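You operate a simulated robot arm through the tools that you are given. There is no shell and no other tool.

Carry out the task below with a simulated two-armed robot. There is one attempt and no reset: what you move stays moved.

Task
Brush the grit off the pedal and stick on the grip strip.
Fine: no grit is left; the brush goes back; the strip is in the trolley drawer, which ends shut; it lies inside the lines. Set down upright: green nylon brush. What is to be rubbed or washed off counts as gone when no trace of it is left.

The check looks at the end state, three seconds after you hand in, the way a careful person would. Anything else that was tipped, shoved, dropped, spilled or broken makes it a failure.

Robot
Two 7-joint arms with two-finger parallel grippers on one trunk, on a base that drives. Base frame: it is fixed to the floor where the robot stands at the start and does not move with it; the origin is under the middle of the robot, x ahead of it, y to its left, z up; the surface under the hand at the start is at about z = 850. Readings come in mm, degrees, newtons and seconds.
The left shoulder is at the start at [50, 168, 1132], the right one opposite. With the tool pointing down near the work surface each hand reaches from about 220 to 660 mm from the robot's upright axis, wherever it stands, measured 20 degrees to its own side. Places, roughly: green nylon brush (9x5x6 cm) [700, 200, 900]; tread of the pedal [500, 200, 900]; trolley drawer [500, 0, 700]. Payload 1.57 kg a hand.
The TCP of each hand is the grasp point between the finger pads, 30 mm short of the fingertips. In the tool frame z runs along the fingers and y along their closing line. Largest opening 80 mm; finger width 17, thickness 12; the body of the gripper, 40 by 82 mm, starts 80 mm behind the TCP.
Orientation is told as [roll, pitch, yaw] about the base's x, y, z axes, in that order, counted from this pose: with the fingers straight down and closing along the base's y, the tool's x points along the base's -x, its y along +y and its z along -z.

Tools
- The arms move only by the tool servo_tool. It takes "left_plan", "right_plan" or both (then of equal length, played together; a hand with none holds still); each is a list of rows, each a list of 7 numbers: the shift along the base's x, y, z in mm, then the turn, a rotation vector about the base's x, y, z in degrees, then the gripper command, from -1 (fully open) to 1 (shut), values between in proportion. In form: [[dx, dy, dz, wx, wy, wz, grip], ...]. A call has 1 to 20 rows; each row is the pose to reach, as a shift and turn from the pose commanded when the call began. A row lasts 0.2 s, in which the tool goes at most 50 mm and 8.6 degrees; a call with a longer step from one row to the next is refused whole, and so is a gripper value outside its range. Where a pose cannot be reached the arm comes as near as it can. A force on the tool above 90 N (or 10 N above the force at the start of the call, whichever is more), or a blocked arm, ends the call early, and 0.2 s more pass. The fingers move at their own pace (about 45 mm/s each) and stop on an object; they squeeze with about 36 N. The grip force told is the motor's: it shows also when the fingers shut on nothing. Time passes only in rows, and 0.2 s behind the last, so rows that repeat a pose let the fingers close. The reply holds the time, the measured pose of the TCP, the force on the tool along the base axes, the opening and the grip force, in the units named above and with some noise, with the torque about the TCP (base axes, N m) and any sound that the robot's microphone picked up.
- Cameras (640 x 400 px; columns grow to the right, rows downward): "scene" is now at [116.7, 25, 1329]; the picture's right is [0.33, -0.94, 0.00], its down [-0.67, -0.23, -0.70] and it looks along [0.66, 0.23, -0.71] (base axes); focal length 214 px, centre (320, 200). "left" rides on the left gripper at [72, 7, -122] in its tool frame; the picture's right is [-0.09, 1.00, 0.00], its down [-0.84, -0.08, -0.54] and it looks along [-0.54, -0.05, 0.84] (tool axes); focal length 238 px, centre (320, 200). "right" rides on the right gripper at [72, -7, -122] in its tool frame; the picture's right is [0.09, 1.00, 0.00], its down [-0.84, 0.08, -0.54] and it looks along [-0.54, 0.05, 0.84] (tool axes); focal length 238 px, centre (320, 200). There is no depth. A picture from a camera that has moved, and an enlarged one, comes with that camera's place and axes in the base frame and with its lens.
- capture(camera): a new picture of that camera. It takes no simulated time.
- move_column(by): slides the trunk up (or, below 0, down) by that many mm; the arms and the scene camera ride with it, the base frame stays. It gives what a move gives, with no picture.
- base_move(legs): drives the robot by 1 to 6 legs, each [ahead, left, turn to the left] in mm, mm and degrees, along the robot's own axes; the way and the turn of a leg run together, so that a leg with both is an arc; at most 1500 mm and 180 degrees a leg. The arms and the cameras ride along, it lands a little off, and it stops where it bumps. It gives what a move gives.
- aim_head(pan, tilt): turns the head with the scene camera to pan (to the left, within 80 degrees either way) and tilt (down, from -29 to 69), counted from straight ahead of the robot. It gives what a move gives.
- close_up(camera, box): a new picture of the part [left, top, right, bottom] of that camera's present view, enlarged. It takes no simulated time.
- finish_job(): hands the job in; it is judged then, once.

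Nothing tells you exact positions but the pictures and the camera data. Unless the task says otherwise, let go and move clear before handing in.

The tools are called as a command line: name --argument value ..., lists and objects as JSON in quotes. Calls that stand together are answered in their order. servo_tool: Moves the arms, as the interface text tells. Its arguments: {"type":"object","properties":{"left_plan":{"type":"array"},"right_plan":{"type":"array"}},"required":[]} The other tools are called the same way: move_column (by) slides the trunk up or down; base_move (legs) drives the base; aim_head (pan, tilt) turns the head that bears the scene camera; capture (camera) takes a picture; close_up (camera, box) takes an enlarged picture of a part of a camera's view; finish_job () hands the job in.

At the start:

```text
time: 0.0
left_ee_pos: [319.9, 256.9, 1213.4]
left_orientation: [0.0, 0.0, 0.0]
left_contact_force: [0.0, 0.1, 0.2]
left_ft_torque: [0.0, 0.03, 0.0]
left_width: 79.9
left_gripper_force: 0.1
right_ee_pos: [410.1, -19.6, 1141.8]
right_orientation: [0.0, 0.0, 0.0]
right_contact_force: [-1.0, -0.2, 0.7]
right_ft_torque: [0.0, 0.01, 0.0]
right_width: 80.2
right_gripper_force: 0.0
trunk travel left (down, up): [-300.0, 143.0]
robot x, y, heading: [-0.5, 0.8, 0.0]
head pan, tilt: [19.2, 45.2]
```

scene: 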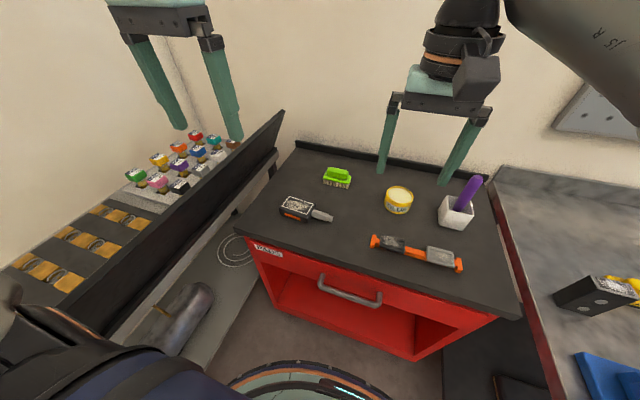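
right: 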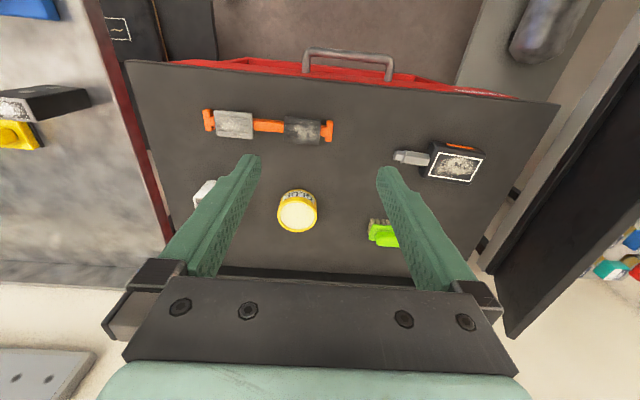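
left: 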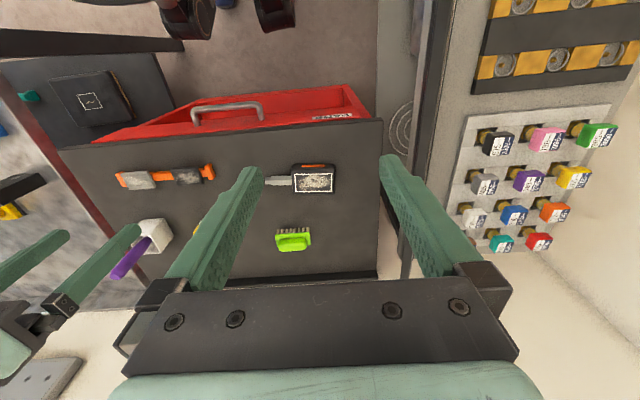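

I see a red trolley with a dark top carrying the pedal (white-outlined tread with grit), the green brush, a yellow tin, a white cup with a purple thing, and an orange tool; the drawer is in front of it. I'll look closer before moving.

close_up --camera "scene" --box '[240, 140, 400, 240]'

close_up --camera "left" --box '[230, 140, 390, 260]'

close_up --camera "scene" --box '[230, 220, 530, 400]'

close_up --camera "scene" --box '[360, 160, 520, 280]'

```text
4.00 times, centred on (320, 190) of scene
camera zoom: at [116.7, 25.0, 1329.0], right [0.33, -0.94, 0.0], down [-0.67, -0.23, -0.7], along [0.66, 0.23, -0.71], focal length 858 px, centre (320, 240)
```

zoom: 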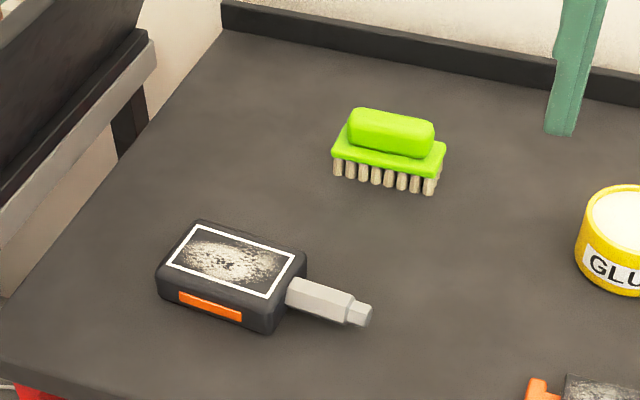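

```text
3.33 times, centred on (310, 200) of left
camera zoom: at [247.5, 262.1, 1335.0], right [0.09, 1.0, 0.0], down [0.84, -0.08, 0.54], along [0.54, -0.05, -0.84], focal length 794 px, centre (353, 200)
```

zoom: 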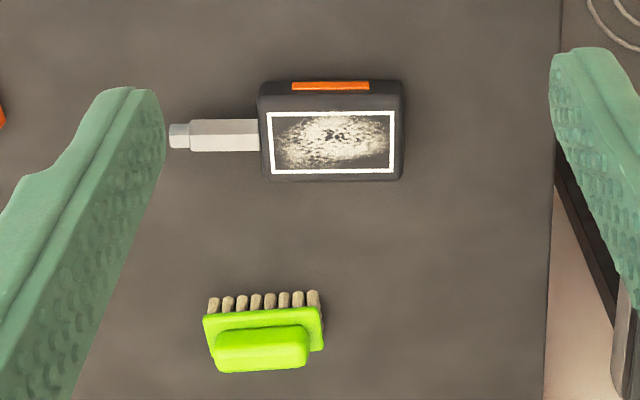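

```text
2.13 times, centred on (380, 310) of scene
camera zoom: at [116.7, 25.0, 1329.0], right [0.33, -0.94, 0.0], down [-0.67, -0.23, -0.7], along [0.66, 0.23, -0.71], focal length 458 px, centre (192, -35)
```

zoom: 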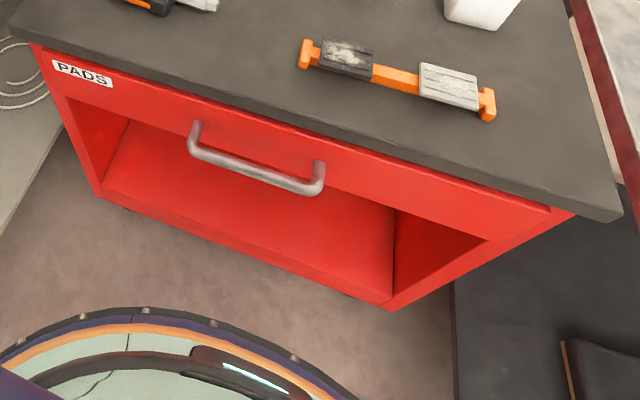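

```text
3.33 times, centred on (440, 220) of scene
camera zoom: at [116.7, 25.0, 1329.0], right [0.33, -0.94, 0.0], down [-0.67, -0.23, -0.7], along [0.66, 0.23, -0.71], focal length 715 px, centre (-80, 133)
```

zoom: 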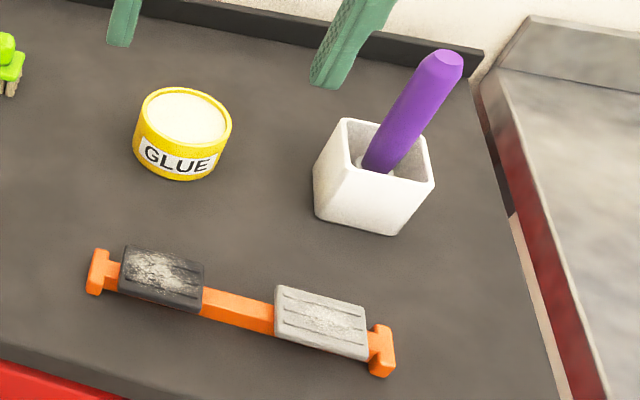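

I take the pedal tread to be near [500, 222, 868] and the brush near [643, 153, 880], its bristles down. I'll bring the left hand camera lower over the pedal to measure better.

servo_tool --left_plan '[[15, -5, -40, 0, 0, 0, -1], [30, -10, -80, 0, 0, 0, -1], [45, -15, -120, 0, 0, 0, -1], [60, -20, -160, 0, 0, 0, -1], [80, -25, -200, 0, 0, 0, -1], [80, -25, -200, 0, 0, 0, -1]]'

capture --camera "left"

capture --camera "scene"

```text
time: 1.4
left_ee_pos: [402.2, 235.3, 1013.8]
left_orientation: [-0.2, 0.1, 0.1]
left_contact_force: [-0.3, 0.9, -0.4]
left_ft_torque: [0.0, -0.01, 0.0]
left_width: 80.1
left_gripper_force: 0.2
right_ee_pos: [409.5, -19.5, 1141.3]
right_orientation: [-0.1, 0.1, -0.1]
right_contact_force: [0.1, -0.4, 0.7]
right_ft_torque: [-0.03, -0.01, -0.02]
right_width: 79.8
right_gripper_force: 0.0
trunk travel left (down, up): [-300.0, 143.0]
robot x, y, heading: [1.2, -0.4, 0.1]
head pan, tilt: [19.2, 45.2]
```

```text
taken
camera left: at [329.4, 240.3, 1136.1], right [0.09, 1.0, 0.0], down [0.84, -0.08, 0.54], along [0.54, -0.05, -0.84], focal length 238 px, centre (320, 200)
```

left: 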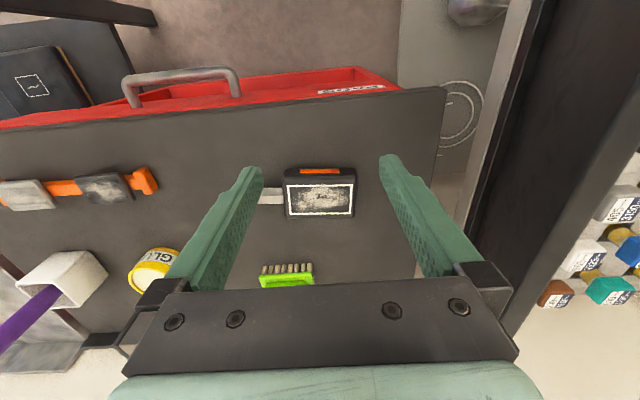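

```text
taken
camera scene: at [116.4, 25.0, 1329.1], right [0.33, -0.94, 0.0], down [-0.67, -0.23, -0.7], along [0.67, 0.23, -0.71], focal length 214 px, centre (320, 200)
```

scene: 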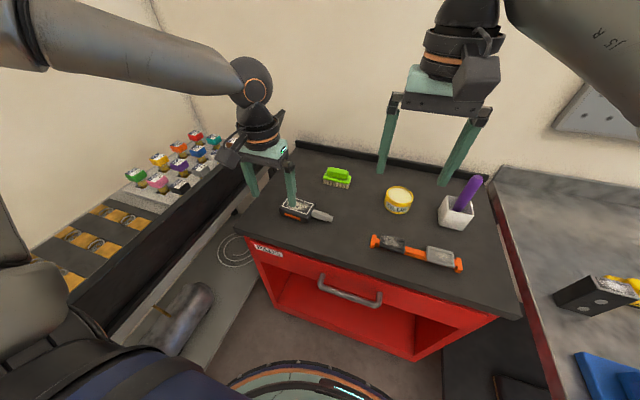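

The pedal is in view at the middle of the left picture. I'll enlarge it and the brush to get better coordinates.

close_up --camera "left" --box '[255, 150, 375, 300]'

close_up --camera "left" --box '[0, 30, 120, 130]'

close_up --camera "left" --box '[110, 50, 420, 130]'

```text
2.67 times, centred on (315, 225) of left
camera zoom: at [329.4, 240.3, 1136.1], right [0.09, 1.0, 0.0], down [0.84, -0.08, 0.54], along [0.54, -0.05, -0.84], focal length 636 px, centre (333, 133)
```

zoom: 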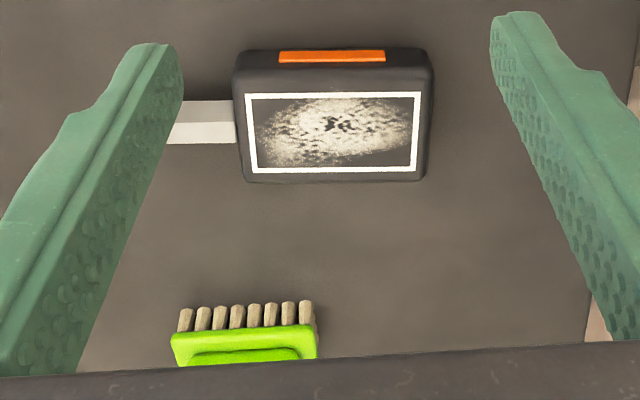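

```text
4.00 times, centred on (60, 80) of left
camera zoom: at [329.4, 240.3, 1136.1], right [0.09, 1.0, 0.0], down [0.84, -0.08, 0.54], along [0.54, -0.05, -0.84], focal length 953 px, centre (1360, 680)
```

zoom: 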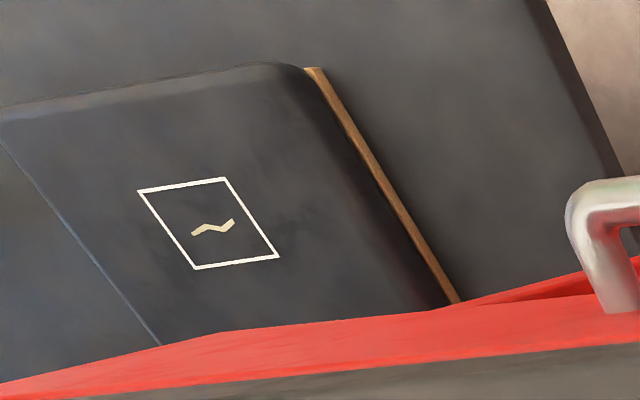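

```text
2.06 times, centred on (265, 90) of left
camera zoom: at [329.4, 240.3, 1136.1], right [0.09, 1.0, 0.0], down [0.84, -0.08, 0.54], along [0.54, -0.05, -0.84], focal length 492 px, centre (434, 427)
```

zoom: 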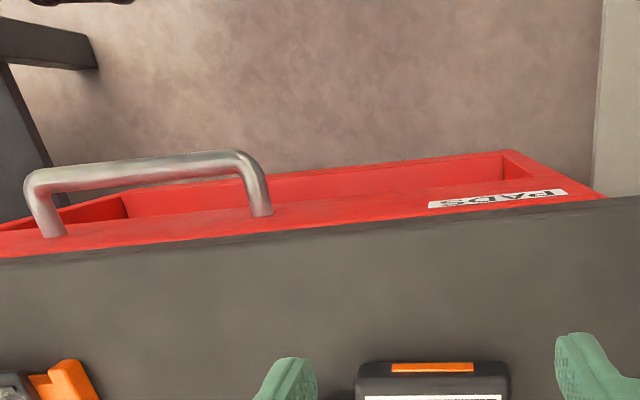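

The tread centre comes out near [500, 225, 870]. The brush sits around [663, 153], long side along y. I'll move the left hand out over the brush for a closer measure.

servo_tool --left_plan '[[40, -15, 0, 0, 0, 0, -1], [80, -30, 0, 0, 0, 0, -1], [120, -50, 0, 0, 0, 0, -1], [155, -65, 0, 0, 0, 0, -1], [185, -82, -20, 0, 0, 0, -1], [185, -82, -30, 0, 0, 0, -1], [185, -82, -30, 0, 0, 0, -1]]'

capture --camera "left"

close_up --camera "left" --box '[240, 130, 400, 280]'

close_up --camera "scene" --box '[260, 140, 380, 230]'

```text
time: 3.0
left_ee_pos: [513.3, 204.2, 991.6]
left_orientation: [-0.1, 0.0, 0.1]
left_contact_force: [0.0, -0.1, 0.9]
left_ft_torque: [0.03, 0.01, 0.03]
left_width: 80.2
left_gripper_force: 0.1
left hand out of reach, approached as far as the arm can: row 3, 4, 5, 6, 7
right_ee_pos: [411.4, -19.3, 1141.8]
right_orientation: [0.1, -0.1, 0.0]
right_contact_force: [0.6, 0.7, -0.5]
right_ft_torque: [-0.01, 0.01, -0.03]
right_width: 79.8
right_gripper_force: 0.1
trunk travel left (down, up): [-300.0, 143.0]
robot x, y, heading: [-0.6, -1.7, 0.1]
head pan, tilt: [19.2, 45.2]
```

```text
taken
camera left: at [440.6, 209.4, 1114.1], right [0.09, 1.0, 0.0], down [0.84, -0.08, 0.54], along [0.54, -0.05, -0.84], focal length 238 px, centre (320, 200)
```

left: 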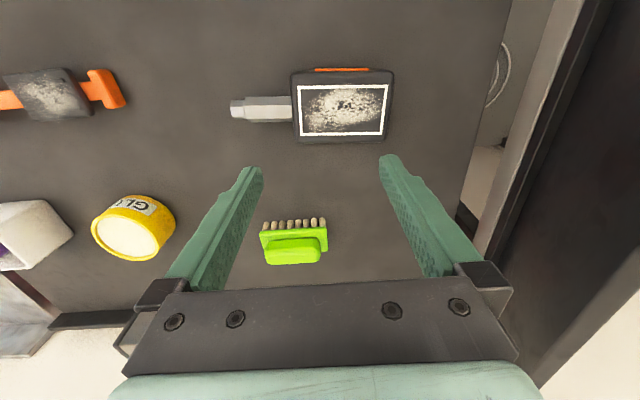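

```text
2.67 times, centred on (320, 205) of left
camera zoom: at [440.6, 209.4, 1114.1], right [0.09, 1.0, 0.0], down [0.84, -0.08, 0.54], along [0.54, -0.05, -0.84], focal length 636 px, centre (320, 187)
```

zoom: 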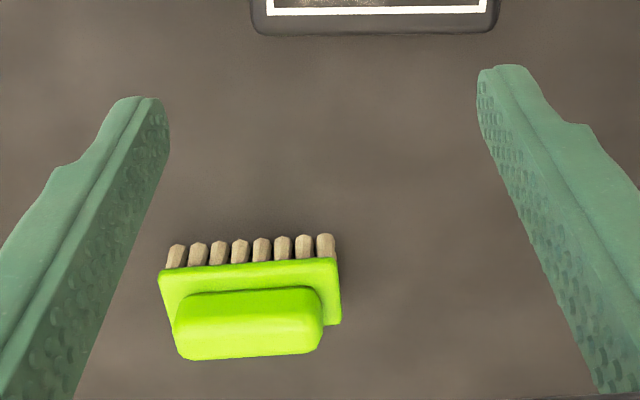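

```text
4.44 times, centred on (320, 185) of scene
camera zoom: at [116.7, 25.0, 1329.0], right [0.33, -0.94, 0.0], down [-0.67, -0.23, -0.7], along [0.66, 0.23, -0.71], focal length 953 px, centre (320, 267)
```

zoom: 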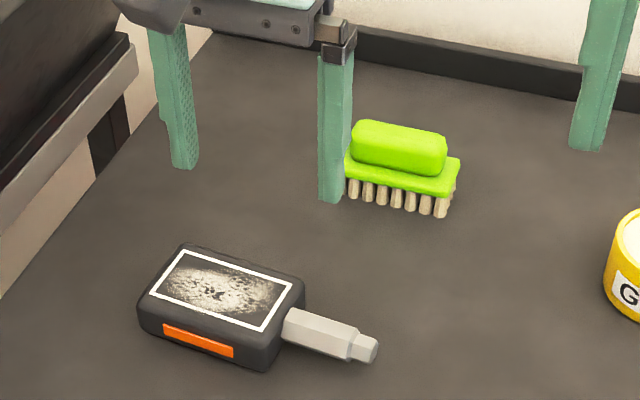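

The left arm runs out of reach before the brush, so I'll need to drive closer. First I'll look down at the gap between my base and the trolley.

aim_head --pan 0 --tilt 69

capture --camera "scene"

```text
time: 3.9
left_ee_pos: [513.3, 203.5, 991.9]
left_orientation: [-0.2, 0.0, 0.0]
left_contact_force: [-0.2, 0.1, -0.5]
left_ft_torque: [-0.02, -0.02, 0.01]
left_width: 79.8
left_gripper_force: 0.0
right_ee_pos: [411.4, -19.6, 1141.4]
right_orientation: [0.0, 0.0, -0.1]
right_contact_force: [0.2, -1.1, -0.4]
right_ft_torque: [0.02, -0.01, -0.03]
right_width: 79.8
right_gripper_force: 0.0
trunk travel left (down, up): [-300.0, 143.0]
robot x, y, heading: [-1.7, 0.5, -0.1]
head pan, tilt: [0.0, 68.8]
```

```text
taken
camera scene: at [96.0, -1.7, 1300.5], right [0.0, -1.0, 0.0], down [-0.93, 0.0, -0.36], along [0.36, 0.0, -0.93], focal length 214 px, centre (320, 200)
```

scene: 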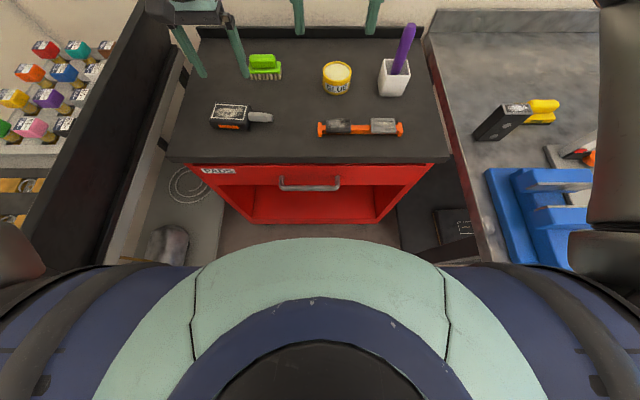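

The trolley's front edge is at about x = 366 and the torso front near 145, with the base probably out to about 275. I'll edge forward 70 mm, which should leave clearance.

base_move --legs '[[70, 0, 0]]'

capture --camera "left"

capture --camera "right"

```text
time: 4.9
left_ee_pos: [580.8, 205.1, 992.2]
left_orientation: [-0.1, 0.0, 0.2]
left_contact_force: [0.6, 0.5, 0.1]
left_ft_torque: [0.0, 0.03, 0.02]
left_width: 79.9
left_gripper_force: 0.1
right_ee_pos: [478.4, -18.6, 1140.9]
right_orientation: [0.1, -0.1, 0.1]
right_contact_force: [0.4, -1.1, -0.3]
right_ft_torque: [-0.04, 0.02, -0.01]
right_width: 80.0
right_gripper_force: 0.0
trunk travel left (down, up): [-300.0, 143.0]
robot x, y, heading: [68.2, -1.9, 0.2]
head pan, tilt: [0.0, 68.8]
```

```text
taken
camera left: at [508.9, 210.3, 1113.9], right [0.09, 1.0, 0.0], down [0.84, -0.08, 0.54], along [0.54, -0.05, -0.84], focal length 238 px, centre (320, 200)
```

left: 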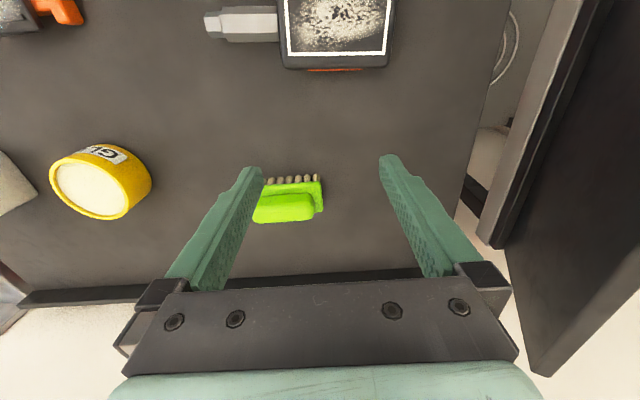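

```text
taken
camera right: at [406.4, -25.0, 1264.6], right [-0.09, 1.0, 0.0], down [0.84, 0.08, 0.54], along [0.54, 0.05, -0.84], focal length 238 px, centre (320, 200)
```

right: 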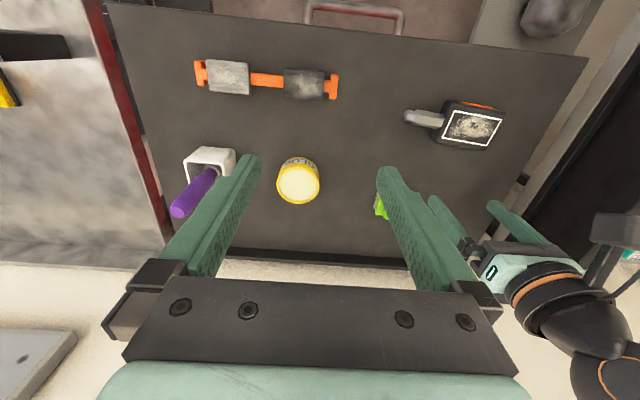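

The brush is between the fingers in view now. I'll enlarge it to triangulate the handle height.

close_up --camera "left" --box '[240, 150, 400, 250]'

close_up --camera "left" --box '[190, 0, 410, 100]'

aim_head --pan 15 --tilt 45

close_up --camera "scene" --box '[260, 140, 420, 260]'

```text
4.00 times, centred on (320, 200) of left
camera zoom: at [508.9, 210.3, 1113.9], right [0.09, 1.0, 0.0], down [0.84, -0.08, 0.54], along [0.54, -0.05, -0.84], focal length 953 px, centre (320, 200)
```

zoom: 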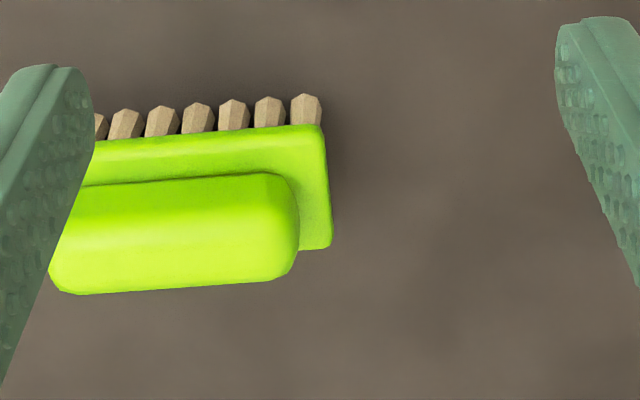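

```text
2.91 times, centred on (300, 50) of left
camera zoom: at [508.9, 210.3, 1113.9], right [0.09, 1.0, 0.0], down [0.84, -0.08, 0.54], along [0.54, -0.05, -0.84], focal length 693 px, centre (378, 636)
```

zoom: 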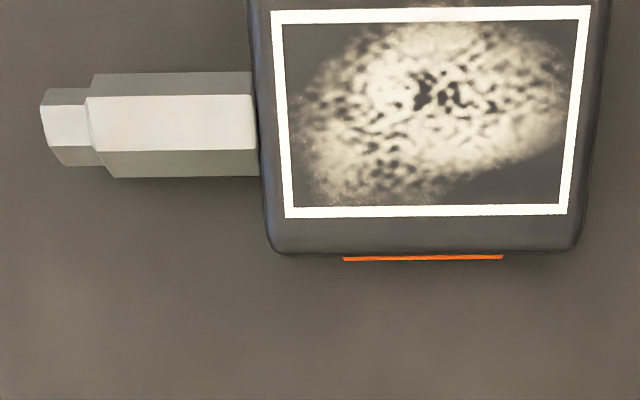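

```text
time: 5.8
left_ee_pos: [581.0, 205.0, 993.3]
left_orientation: [0.0, 0.0, 0.0]
left_contact_force: [0.7, 0.1, -0.7]
left_ft_torque: [0.03, 0.02, -0.02]
left_width: 80.1
left_gripper_force: 0.1
right_ee_pos: [477.3, -18.1, 1140.2]
right_orientation: [0.0, 0.0, 0.1]
right_contact_force: [0.8, -0.5, -0.6]
right_ft_torque: [0.01, -0.01, 0.01]
right_width: 80.1
right_gripper_force: 0.1
trunk travel left (down, up): [-300.0, 143.0]
robot x, y, heading: [66.3, -0.2, -0.1]
head pan, tilt: [15.0, 45.0]
```

```text
3.33 times, centred on (340, 200) of scene
camera zoom: at [186.6, 19.6, 1329.3], right [0.26, -0.97, 0.0], down [-0.68, -0.18, -0.71], along [0.68, 0.18, -0.71], focal length 715 px, centre (253, 200)
```

zoom: 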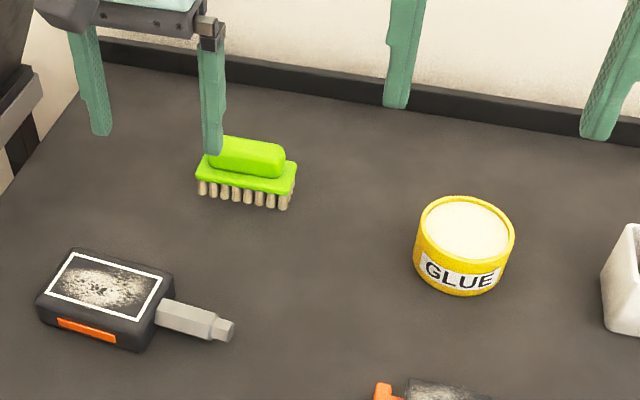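

Triangulating gives the brush plate top at z ≈ 872, the handle top at ≈ 903, the brush centre at [662, 154] and its long side along y. I'll turn the left hand 90° so that it closes across the handle, and check the reach.

servo_tool --left_plan '[[-5, 0, 0, 0, 0, 8, -1], [-10, 0, 0, 0, 0, 16, -1], [-15, 0, 0, 0, 0, 24, -1], [-20, 0, 0, 0, 0, 32, -1], [-20, 0, 0, 0, 0, 40, -1], [-20, 0, 0, 0, 0, 48, -1], [-20, 0, 0, 0, 0, 56, -1], [-20, 0, 0, 0, 0, 64, -1], [-20, 0, 0, 0, 0, 72, -1], [-20, 0, 0, 0, 0, 80, -1], [-20, 0, 0, 0, 0, 88, -1], [-20, 0, 0, 0, 0, 90, -1]]'

```text
time: 8.4
left_ee_pos: [561.9, 205.8, 992.6]
left_orientation: [-0.1, 0.1, 90.3]
left_contact_force: [-1.0, -0.1, 0.9]
left_ft_torque: [0.0, 0.01, 0.04]
left_width: 79.9
left_gripper_force: 0.1
right_ee_pos: [478.2, -18.4, 1142.1]
right_orientation: [0.1, 0.0, 0.1]
right_contact_force: [-0.4, 0.3, 0.0]
right_ft_torque: [0.0, 0.01, 0.0]
right_width: 79.9
right_gripper_force: 0.0
trunk travel left (down, up): [-300.0, 143.0]
robot x, y, heading: [71.1, -3.6, 0.0]
head pan, tilt: [15.0, 45.0]
```

The turn worked. Now I'll move above the brush.

servo_tool --left_plan '[[20, -10, -20, 0, 0, 0, -1], [40, -20, -35, 0, 0, 0, -1], [60, -30, -40, 0, 0, 0, -1], [80, -42, -40, 0, 0, 0, -1], [99, -52, -40, 0, 0, 0, -1], [99, -52, -40, 0, 0, 0, -1]]'

capture --camera "left"

close_up --camera "scene" --box '[240, 120, 400, 220]'

```text
time: 9.8
left_ee_pos: [580.9, 208.3, 963.9]
left_orientation: [-0.1, 0.0, 90.0]
left_contact_force: [0.2, -0.2, 0.5]
left_ft_torque: [-0.01, -0.01, -0.05]
left_width: 79.7
left_gripper_force: 0.1
left hand out of reach, approached as far as the arm can: row 1, 2, 3, 4, 5, 6
right_ee_pos: [478.7, -18.6, 1140.6]
right_orientation: [-0.1, 0.1, 0.1]
right_contact_force: [0.1, 0.7, 0.5]
right_ft_torque: [-0.02, 0.01, 0.01]
right_width: 79.7
right_gripper_force: 0.0
trunk travel left (down, up): [-300.0, 143.0]
robot x, y, heading: [73.7, -1.8, -0.0]
head pan, tilt: [15.0, 45.0]
```

```text
taken
camera left: at [572.5, 136.4, 1085.9], right [-1.0, 0.09, 0.0], down [0.07, 0.84, 0.54], along [0.05, 0.54, -0.84], focal length 238 px, centre (320, 200)
```

left: 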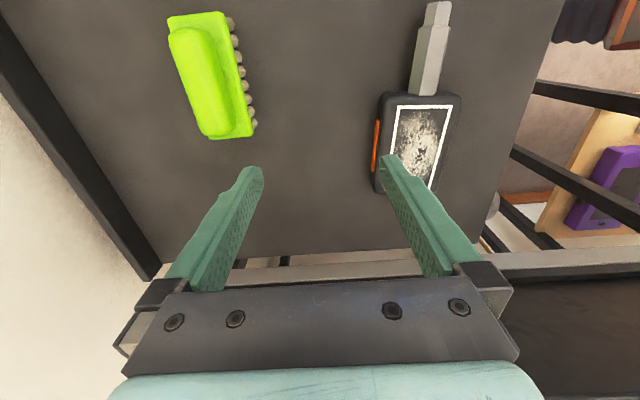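

```text
4.00 times, centred on (320, 170) of scene
camera zoom: at [186.7, 19.7, 1329.4], right [0.26, -0.97, 0.0], down [-0.68, -0.18, -0.71], along [0.68, 0.18, -0.71], focal length 858 px, centre (320, 320)
```

zoom: 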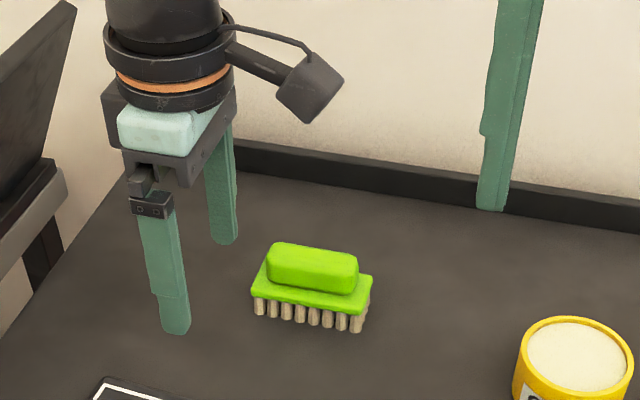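

The arm stops short at this height, so I'll raise the trunk, which puts the hand lower relative to the shoulder, and try the approach again.

move_column --by 90

servo_tool --left_plan '[[0, 0, -40, 0, 0, 0, -1], [0, 0, -80, 0, 0, 0, -1], [30, -20, -90, 0, 0, 0, -1], [60, -40, -90, 0, 0, 0, -1], [80, -54, -90, 0, 0, 0, -1], [80, -54, -90, 0, 0, 0, -1]]'

```text
time: 11.0
left_ee_pos: [579.5, 209.9, 1053.8]
left_orientation: [-0.2, 0.0, 90.0]
left_contact_force: [-0.2, -0.8, -1.0]
left_ft_torque: [-0.03, -0.02, 0.0]
left_width: 79.9
left_gripper_force: 0.0
right_ee_pos: [478.4, -18.6, 1230.7]
right_orientation: [-0.1, 0.1, 0.1]
right_contact_force: [0.8, 0.1, -0.3]
right_ft_torque: [0.02, 0.0, 0.0]
right_width: 80.3
right_gripper_force: 0.1
trunk travel left (down, up): [-390.0, 53.0]
robot x, y, heading: [70.6, -0.7, 0.0]
head pan, tilt: [15.0, 45.0]
```

```text
time: 12.4
left_ee_pos: [571.3, 222.0, 1000.7]
left_orientation: [-0.2, 0.0, 90.1]
left_contact_force: [-1.0, -0.2, -0.8]
left_ft_torque: [0.05, 0.03, 0.0]
left_width: 80.0
left_gripper_force: 0.1
left hand out of reach, approached as far as the arm can: row 1, 2, 3, 4, 5, 6
right_ee_pos: [478.4, -17.4, 1231.4]
right_orientation: [0.0, 0.0, 0.1]
right_contact_force: [0.8, 0.2, -0.7]
right_ft_torque: [-0.01, 0.02, 0.02]
right_width: 80.0
right_gripper_force: 0.1
trunk travel left (down, up): [-390.0, 53.0]
robot x, y, heading: [68.3, -1.9, 0.3]
head pan, tilt: [15.0, 45.0]
```

Raising made it worse, so the arm's limit is from reaching downward; lowering the trunk will help. I'll lift the hand clear first, then lower the trunk.

servo_tool --left_plan '[[-10, -5, 40, 0, 0, 0, -1], [-20, -10, 80, 0, 0, 0, -1], [-30, -10, 120, 0, 0, 0, -1], [-30, -10, 160, 0, 0, 0, -1], [-30, -10, 200, 0, 0, 0, -1], [-30, -10, 220, 0, 0, 0, -1], [-30, -10, 220, 0, 0, 0, -1]]'

move_column --by -240

```text
time: 14.0
left_ee_pos: [542.0, 208.2, 1218.1]
left_orientation: [-0.1, 0.0, 90.2]
left_contact_force: [-0.9, -1.0, -1.0]
left_ft_torque: [-0.03, 0.01, 0.02]
left_width: 79.9
left_gripper_force: 0.0
right_ee_pos: [476.9, -18.6, 1232.2]
right_orientation: [0.0, -0.1, 0.2]
right_contact_force: [0.8, 1.0, -0.1]
right_ft_torque: [0.0, 0.02, -0.03]
right_width: 80.1
right_gripper_force: 0.1
trunk travel left (down, up): [-390.0, 53.0]
robot x, y, heading: [65.7, -1.1, 0.2]
head pan, tilt: [15.0, 45.0]
```

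```text
time: 16.5
left_ee_pos: [540.5, 208.0, 979.8]
left_orientation: [-0.1, 0.0, 90.0]
left_contact_force: [-0.7, 0.3, -0.5]
left_ft_torque: [0.04, -0.01, -0.04]
left_width: 79.8
left_gripper_force: 0.1
right_ee_pos: [478.9, -18.0, 992.3]
right_orientation: [0.0, 0.0, 0.0]
right_contact_force: [0.2, 0.2, -0.6]
right_ft_torque: [0.01, -0.01, 0.01]
right_width: 79.9
right_gripper_force: 0.1
trunk travel left (down, up): [-150.0, 293.0]
robot x, y, heading: [69.0, 0.6, -0.1]
head pan, tilt: [15.0, 45.0]
```

The hand is clear and the trunk is lower. Now I'll approach above the brush again.

servo_tool --left_plan '[[25, -11, 0, 0, 0, 0, -1], [50, -22, 0, 0, 0, 0, -1], [75, -33, 0, 0, 0, 0, -1], [100, -44, 0, 0, 0, 0, -1], [121, -54, 0, 0, 0, 0, -1], [121, -54, -30, 0, 0, 0, -1], [121, -54, -30, 0, 0, 0, -1]]'

capture --camera "left"

capture --camera "scene"

```text
time: 18.1
left_ee_pos: [578.5, 210.7, 929.7]
left_orientation: [-0.3, 0.2, 90.0]
left_contact_force: [-0.3, 0.4, 0.3]
left_ft_torque: [-0.05, -0.03, 0.03]
left_width: 79.7
left_gripper_force: 0.0
left hand out of reach, approached as far as the arm can: row 1, 2, 3, 4, 5, 6, 7
right_ee_pos: [477.8, -18.5, 991.3]
right_orientation: [-0.1, 0.0, 0.1]
right_contact_force: [-0.7, 0.0, -0.4]
right_ft_torque: [-0.03, 0.0, -0.01]
right_width: 80.4
right_gripper_force: 0.0
trunk travel left (down, up): [-150.0, 293.0]
robot x, y, heading: [73.3, -1.0, 0.1]
head pan, tilt: [15.0, 45.0]
```

```text
taken
camera left: at [570.7, 136.2, 1051.2], right [-1.0, 0.09, 0.0], down [0.07, 0.84, 0.54], along [0.05, 0.54, -0.84], focal length 238 px, centre (320, 200)
```

left: 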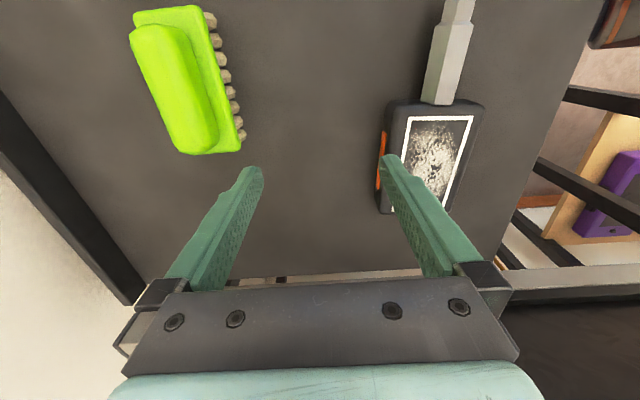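

```text
taken
camera scene: at [186.7, 19.6, 1179.4], right [0.26, -0.97, 0.0], down [-0.68, -0.18, -0.71], along [0.68, 0.18, -0.71], focal length 214 px, centre (320, 200)
```

scene: 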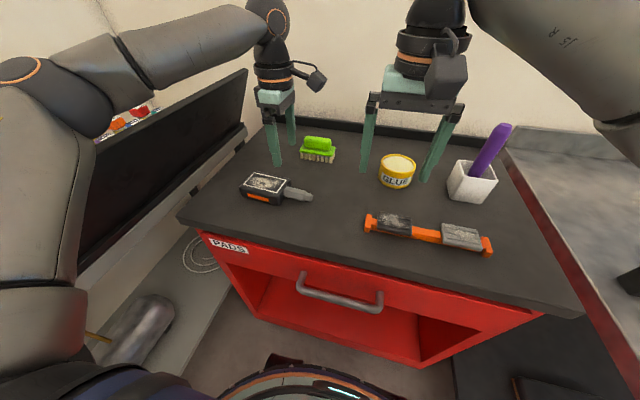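

The reach seems capped at about 550 mm from my axis, so I need to get closer. I'll look at my base's clearance to the trolley and what is under it.

aim_head --pan 0 --tilt 50

capture --camera "scene"

close_up --camera "scene" --box '[180, 220, 460, 400]'

```text
time: 18.9
left_ee_pos: [576.9, 209.9, 928.4]
left_orientation: [-0.2, 0.0, 90.1]
left_contact_force: [0.4, 0.0, -0.3]
left_ft_torque: [0.0, 0.0, -0.03]
left_width: 80.3
left_gripper_force: 0.0
right_ee_pos: [477.8, -18.0, 992.7]
right_orientation: [0.0, 0.0, 0.1]
right_contact_force: [0.5, 0.6, -0.1]
right_ft_torque: [0.02, -0.01, 0.03]
right_width: 80.4
right_gripper_force: 0.0
trunk travel left (down, up): [-150.0, 293.0]
robot x, y, heading: [67.0, 0.6, 0.1]
head pan, tilt: [0.0, 50.0]
```

```text
taken
camera scene: at [185.2, -1.4, 1172.5], right [0.0, -1.0, 0.0], down [-0.77, 0.0, -0.64], along [0.64, 0.0, -0.77], focal length 214 px, centre (320, 200)
```

scene: 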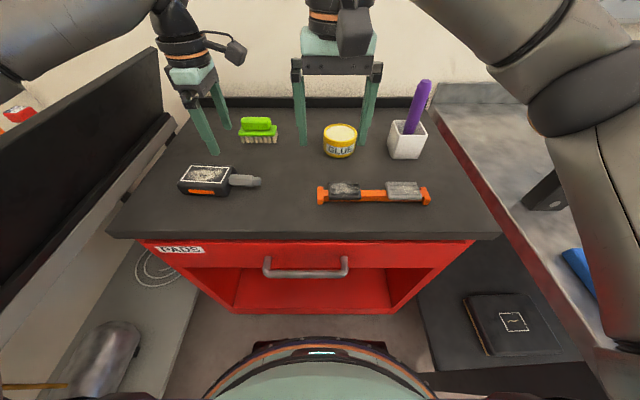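

```text
2.22 times, centred on (320, 310) of scene
camera zoom: at [185.2, -1.4, 1172.5], right [0.0, -1.0, 0.0], down [-0.77, 0.0, -0.64], along [0.64, 0.0, -0.77], focal length 477 px, centre (320, -44)
```

zoom: 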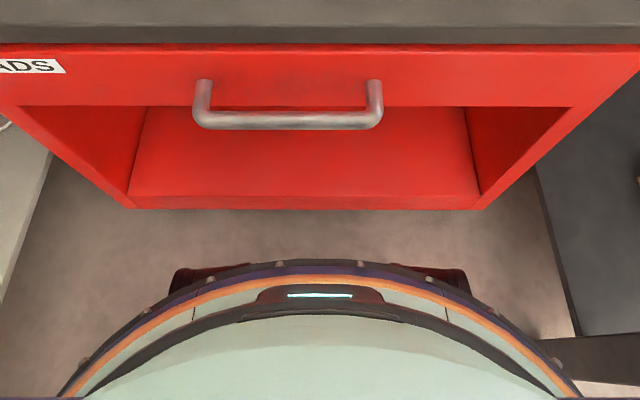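

Those dark corners ahead of me look like my base's front, around 70 mm short of the trolley's face. I'll drive a further 40 mm and look again.

servo_tool --left_plan '[[0, 0, 40, 0, 0, 0, -1], [0, 0, 60, 0, 0, 0, -1]]'

base_move --legs '[[40, 0, 0]]'

close_up --camera "scene" --box '[180, 220, 460, 400]'

capture --camera "scene"

```text
time: 19.5
left_ee_pos: [574.0, 235.9, 981.5]
left_orientation: [-0.1, 0.0, 90.1]
left_contact_force: [0.2, -0.4, 0.3]
left_ft_torque: [0.01, -0.01, 0.0]
left_width: 79.9
left_gripper_force: 0.2
left hand out of reach, approached as far as the arm can: row 1, 2
right_ee_pos: [477.1, -18.5, 990.8]
right_orientation: [0.0, 0.0, 0.1]
right_contact_force: [-0.3, 0.6, 0.7]
right_ft_torque: [-0.02, -0.01, 0.04]
right_width: 79.7
right_gripper_force: 0.1
trunk travel left (down, up): [-150.0, 293.0]
robot x, y, heading: [68.1, -1.7, -0.0]
head pan, tilt: [0.0, 50.0]
```

```text
time: 20.4
left_ee_pos: [615.4, 236.0, 980.8]
left_orientation: [-0.1, 0.0, 90.1]
left_contact_force: [0.3, 0.6, 0.6]
left_ft_torque: [-0.01, 0.01, -0.02]
left_width: 80.0
left_gripper_force: 0.0
right_ee_pos: [520.1, -19.3, 991.7]
right_orientation: [0.0, 0.0, 0.1]
right_contact_force: [0.2, -0.1, 0.4]
right_ft_torque: [-0.02, -0.04, 0.02]
right_width: 80.0
right_gripper_force: 0.0
trunk travel left (down, up): [-150.0, 293.0]
robot x, y, heading: [111.1, -0.9, 0.1]
head pan, tilt: [0.0, 50.0]
```

```text
2.22 times, centred on (320, 310) of scene
camera zoom: at [226.1, -1.2, 1172.4], right [0.0, -1.0, 0.0], down [-0.77, 0.0, -0.64], along [0.64, 0.0, -0.77], focal length 477 px, centre (320, -44)
```

zoom: 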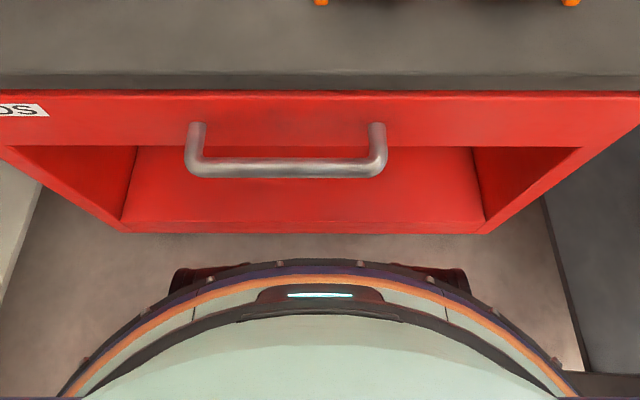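

```text
taken
camera scene: at [226.1, -1.2, 1172.4], right [0.0, -1.0, 0.0], down [-0.77, 0.0, -0.64], along [0.64, 0.0, -0.77], focal length 214 px, centre (320, 200)
```

scene: 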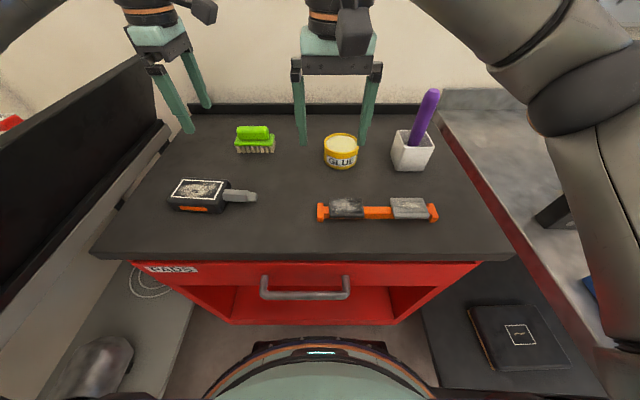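

The trolley's front-bottom edge is at x ≈ 396, so there is still clearance. I'll try the reach from here.

servo_tool --left_plan '[[0, -25, 0, 0, 0, 0, -1], [15, -45, 0, 0, 0, 0, -1], [30, -65, -10, 0, 0, 0, -1], [46, -82, -20, 0, 0, 0, -1], [46, -82, -30, 0, 0, 0, -1]]'

```text
time: 21.6
left_ee_pos: [607.6, 199.2, 935.2]
left_orientation: [-0.3, 0.0, 90.3]
left_contact_force: [-0.8, 1.9, 5.1]
left_ft_torque: [0.02, -0.25, 0.06]
left_width: 79.4
left_gripper_force: 0.0
left hand out of reach, approached as far as the arm can: row 1, 2, 3, 4, 5
right_ee_pos: [518.6, -18.0, 991.7]
right_orientation: [-0.1, -0.1, 0.2]
right_contact_force: [-0.5, -0.2, -0.2]
right_ft_torque: [0.0, -0.02, -0.02]
right_width: 80.2
right_gripper_force: 0.1
trunk travel left (down, up): [-150.0, 293.0]
robot x, y, heading: [110.6, -1.3, 0.2]
head pan, tilt: [0.0, 50.0]
```

There's a slight upward force; I'll check whether a finger is touching the brush.

close_up --camera "scene" --box '[140, 60, 340, 220]'

capture --camera "left"

```text
2.50 times, centred on (240, 140) of scene
camera zoom: at [225.3, -1.1, 1172.7], right [0.0, -1.0, 0.0], down [-0.77, 0.0, -0.64], along [0.64, 0.0, -0.77], focal length 536 px, centre (520, 350)
```

zoom: 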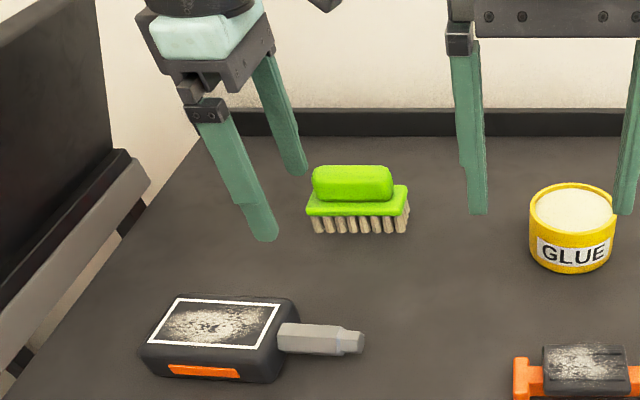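

```text
taken
camera left: at [599.8, 125.1, 1057.3], right [-1.0, 0.09, -0.01], down [0.07, 0.84, 0.54], along [0.05, 0.54, -0.84], focal length 238 px, centre (320, 200)
```

left: 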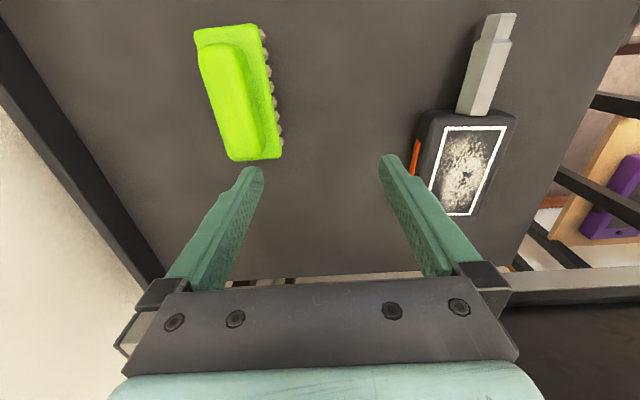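

The brush is untouched. I'll test which direction the reach limit lies in, at a safe height.

servo_tool --left_plan '[[0, 10, 20, 0, 0, 0, -1], [0, 20, 40, 0, 0, 0, -1], [20, 20, 40, 0, 0, 0, -1], [40, 20, 40, 0, 0, 0, -1], [60, 20, 40, 0, 0, 0, -1]]'

capture --camera "right"

aim_head --pan 45 --tilt 20

capture --camera "scene"

```text
time: 22.8
left_ee_pos: [621.7, 231.5, 968.6]
left_orientation: [-0.1, 0.1, 90.1]
left_contact_force: [-0.6, -0.1, -0.1]
left_ft_torque: [0.03, 0.01, -0.01]
left_width: 80.1
left_gripper_force: 0.1
left hand out of reach, approached as far as the arm can: row 3, 4, 5
right_ee_pos: [518.7, -17.8, 990.8]
right_orientation: [0.0, 0.0, 0.2]
right_contact_force: [0.3, -0.4, 0.7]
right_ft_torque: [0.01, 0.01, -0.02]
right_width: 79.9
right_gripper_force: 0.0
trunk travel left (down, up): [-150.0, 293.0]
robot x, y, heading: [108.7, -2.7, -0.1]
head pan, tilt: [0.0, 50.0]
```

```text
taken
camera right: at [446.3, -24.6, 1114.9], right [-0.1, 1.0, 0.0], down [0.84, 0.08, 0.54], along [0.54, 0.05, -0.84], focal length 238 px, centre (320, 200)
```

right: 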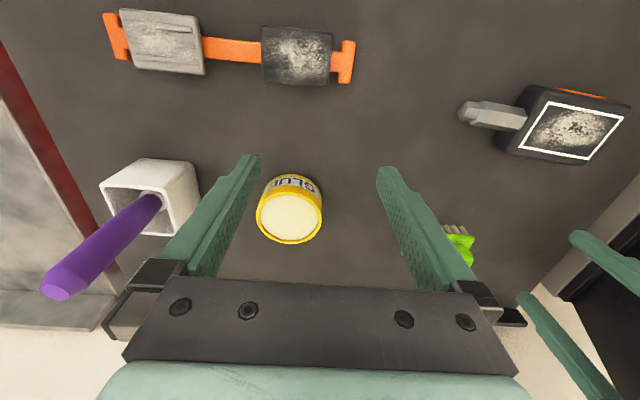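

```text
time: 23.9
left_ee_pos: [619.9, 231.4, 970.9]
left_orientation: [-0.1, 0.1, 90.1]
left_contact_force: [0.3, 1.0, -0.3]
left_ft_torque: [-0.04, 0.05, 0.0]
left_width: 80.1
left_gripper_force: 0.1
right_ee_pos: [520.1, -18.0, 992.3]
right_orientation: [0.0, 0.0, 0.1]
right_contact_force: [-0.5, -1.1, -0.1]
right_ft_torque: [-0.02, -0.02, 0.01]
right_width: 79.7
right_gripper_force: 0.1
trunk travel left (down, up): [-150.0, 293.0]
robot x, y, heading: [106.6, -0.8, 0.3]
head pan, tilt: [45.0, 20.0]
```

```text
taken
camera scene: at [214.5, 64.5, 1218.0], right [0.71, -0.71, 0.0], down [-0.24, -0.24, -0.94], along [0.66, 0.67, -0.34], focal length 214 px, centre (320, 200)
```

scene: 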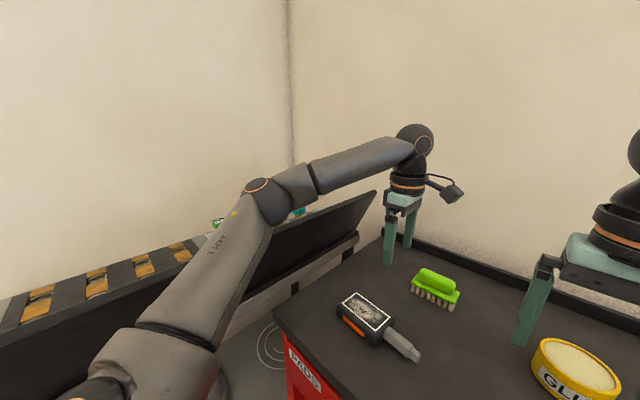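

The arm isn't fully stretched but its wrist seems limited, so I'd better get nearer. I'll use the left wrist camera to look down into the gap between my base and the trolley.

servo_tool --left_plan '[[-40, 0, 20, 0, 0, 0, -1], [-80, 0, 40, 0, 0, 0, -1], [-120, 0, 50, 0, 0, 0, -1], [-160, -20, 50, 0, 0, 0, -1], [-200, -40, 50, 0, 0, 0, -1], [-230, -60, 50, 0, 0, 0, -1], [-260, -80, 50, 0, 0, 0, -1], [-290, -100, 50, 0, 0, 0, -1], [-300, -130, 50, 0, 0, 0, -1], [-300, -130, 50, 0, 0, 0, -1]]'

capture --camera "left"

```text
time: 26.1
left_ee_pos: [322.3, 102.6, 1016.1]
left_orientation: [-0.1, 0.0, 90.2]
left_contact_force: [0.0, 0.1, -0.3]
left_ft_torque: [0.02, -0.01, 0.02]
left_width: 79.9
left_gripper_force: 0.1
right_ee_pos: [519.4, -17.7, 992.5]
right_orientation: [0.1, 0.0, 0.2]
right_contact_force: [0.0, 0.9, 0.3]
right_ft_torque: [0.0, -0.01, -0.01]
right_width: 79.7
right_gripper_force: 0.0
trunk travel left (down, up): [-150.0, 293.0]
robot x, y, heading: [107.0, -4.6, -0.1]
head pan, tilt: [45.0, 20.0]
```

```text
taken
camera left: at [315.1, 29.2, 1137.4], right [-1.0, 0.09, 0.0], down [0.07, 0.84, 0.54], along [0.05, 0.54, -0.84], focal length 238 px, centre (320, 200)
```

left: 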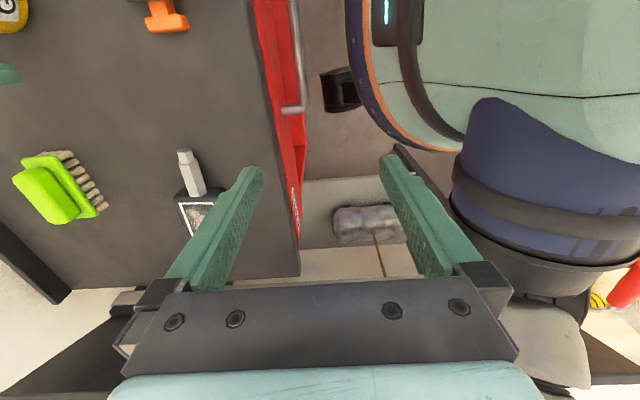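

My base only has two wheel pods at about x = 318 in front, well short of the trolley at 396. The torso front is near 276 and the drawer handle at about 340, so I'll edge forward another 40 mm.

base_move --legs '[[40, 0, 0]]'

capture --camera "left"

```text
time: 27.0
left_ee_pos: [337.6, 103.0, 1016.0]
left_orientation: [0.0, 0.1, 90.2]
left_contact_force: [0.3, 0.4, 0.1]
left_ft_torque: [0.01, 0.01, -0.03]
left_width: 79.8
left_gripper_force: 0.0
right_ee_pos: [533.2, -18.2, 991.2]
right_orientation: [0.0, 0.1, 0.2]
right_contact_force: [-0.2, 0.7, 0.1]
right_ft_torque: [0.01, 0.05, 0.0]
right_width: 80.0
right_gripper_force: 0.1
trunk travel left (down, up): [-150.0, 293.0]
robot x, y, heading: [120.8, -0.8, 0.5]
head pan, tilt: [45.0, 20.0]
```

```text
taken
camera left: at [329.2, 29.5, 1137.4], right [-1.0, 0.09, 0.0], down [0.07, 0.84, 0.54], along [0.05, 0.54, -0.84], focal length 238 px, centre (320, 200)
```

left: 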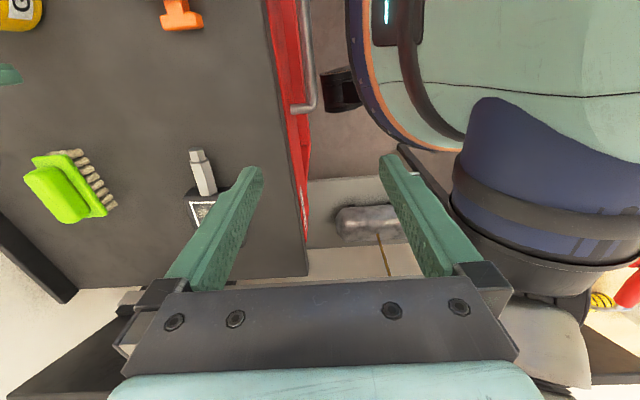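

It stopped after 14 mm, so my footprint met the trolley. I'll back off a little, lift the right hand and check that nothing moved; then turning right will bring the left shoulder closer.

base_move --legs '[[-12, 0, 0]]'

aim_head --pan 0 --tilt 50

capture --camera "scene"

servo_tool --right_plan '[[-20, 0, 40, 0, 0, 0, -1], [-40, 0, 80, 0, 0, 0, -1], [-60, 0, 120, 0, 0, 0, -1], [-80, 0, 150, 0, 0, 0, -1], [-100, 0, 150, 0, 0, 0, -1]]'

```text
time: 27.7
left_ee_pos: [323.9, 104.2, 1016.2]
left_orientation: [-0.2, -0.1, 90.2]
left_contact_force: [-0.5, 0.3, -0.2]
left_ft_torque: [0.03, -0.02, 0.01]
left_width: 80.0
left_gripper_force: 0.1
right_ee_pos: [520.4, -18.5, 991.0]
right_orientation: [0.0, 0.0, 0.2]
right_contact_force: [0.1, 0.9, -0.9]
right_ft_torque: [0.03, -0.03, 0.03]
right_width: 80.1
right_gripper_force: 0.1
trunk travel left (down, up): [-150.0, 293.0]
robot x, y, heading: [108.0, -0.0, 0.2]
head pan, tilt: [45.0, 20.0]
```

```text
time: 28.8
left_ee_pos: [324.1, 103.0, 1015.7]
left_orientation: [0.0, 0.0, 90.1]
left_contact_force: [0.1, -0.1, -0.3]
left_ft_torque: [0.04, 0.02, 0.01]
left_width: 80.1
left_gripper_force: 0.0
right_ee_pos: [520.5, -17.0, 992.3]
right_orientation: [-0.1, 0.0, 0.3]
right_contact_force: [0.0, -0.1, 0.6]
right_ft_torque: [-0.02, -0.02, 0.03]
right_width: 80.1
right_gripper_force: 0.2
trunk travel left (down, up): [-150.0, 293.0]
robot x, y, heading: [112.0, 0.7, 0.3]
head pan, tilt: [0.0, 50.0]
```

```text
taken
camera scene: at [227.8, -1.1, 1172.5], right [0.0, -1.0, 0.0], down [-0.77, 0.0, -0.64], along [0.64, 0.0, -0.77], focal length 214 px, centre (320, 200)
```

scene: 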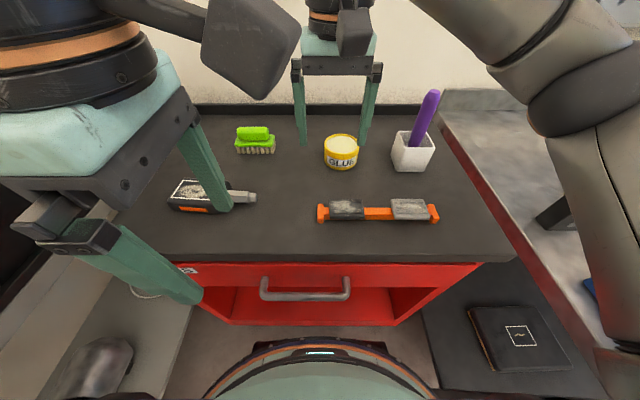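

```text
time: 30.0
left_ee_pos: [324.6, 103.1, 1015.7]
left_orientation: [-0.2, 0.1, 90.1]
left_contact_force: [-0.3, -0.1, -0.1]
left_ft_torque: [0.0, 0.04, -0.01]
left_width: 80.1
left_gripper_force: 0.0
right_ee_pos: [419.3, -15.6, 1144.9]
right_orientation: [0.0, 0.0, 0.2]
right_contact_force: [0.4, 0.4, -0.2]
right_ft_torque: [-0.03, -0.02, 0.01]
right_width: 80.4
right_gripper_force: 0.1
trunk travel left (down, up): [-150.0, 293.0]
robot x, y, heading: [109.3, 1.4, 0.1]
head pan, tilt: [0.0, 50.0]
```

Nothing moved. Now I'll turn 25° to the right, which brings the left shoulder forward.

base_move --legs '[[0, 0, -25]]'

capture --camera "scene"

```text
time: 31.7
left_ee_pos: [347.5, 4.4, 1013.8]
left_orientation: [0.0, 0.0, 65.7]
left_contact_force: [-0.4, 0.5, -0.3]
left_ft_torque: [-0.01, -0.01, 0.01]
left_width: 80.0
left_gripper_force: 0.1
right_ee_pos: [385.0, -143.8, 1144.8]
right_orientation: [0.0, 0.0, -24.3]
right_contact_force: [0.4, 0.5, 0.4]
right_ft_torque: [-0.03, 0.01, 0.0]
right_width: 80.0
right_gripper_force: 0.0
trunk travel left (down, up): [-150.0, 293.0]
robot x, y, heading: [109.1, -1.5, -24.5]
head pan, tilt: [0.0, 50.0]
```

```text
taken
camera scene: at [217.3, -50.0, 1172.4], right [-0.41, -0.91, 0.0], down [-0.7, 0.32, -0.64], along [0.59, -0.27, -0.77], focal length 214 px, centre (320, 200)
```

scene: 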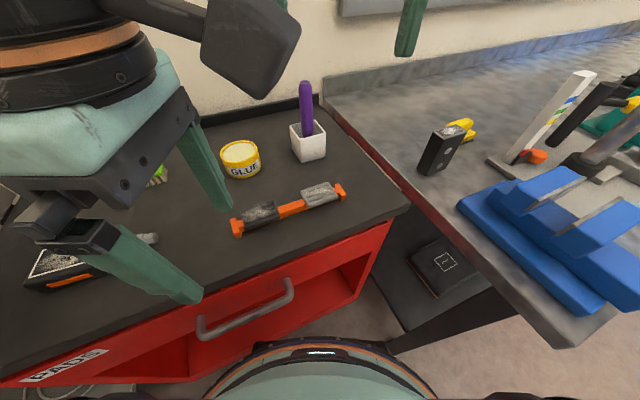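

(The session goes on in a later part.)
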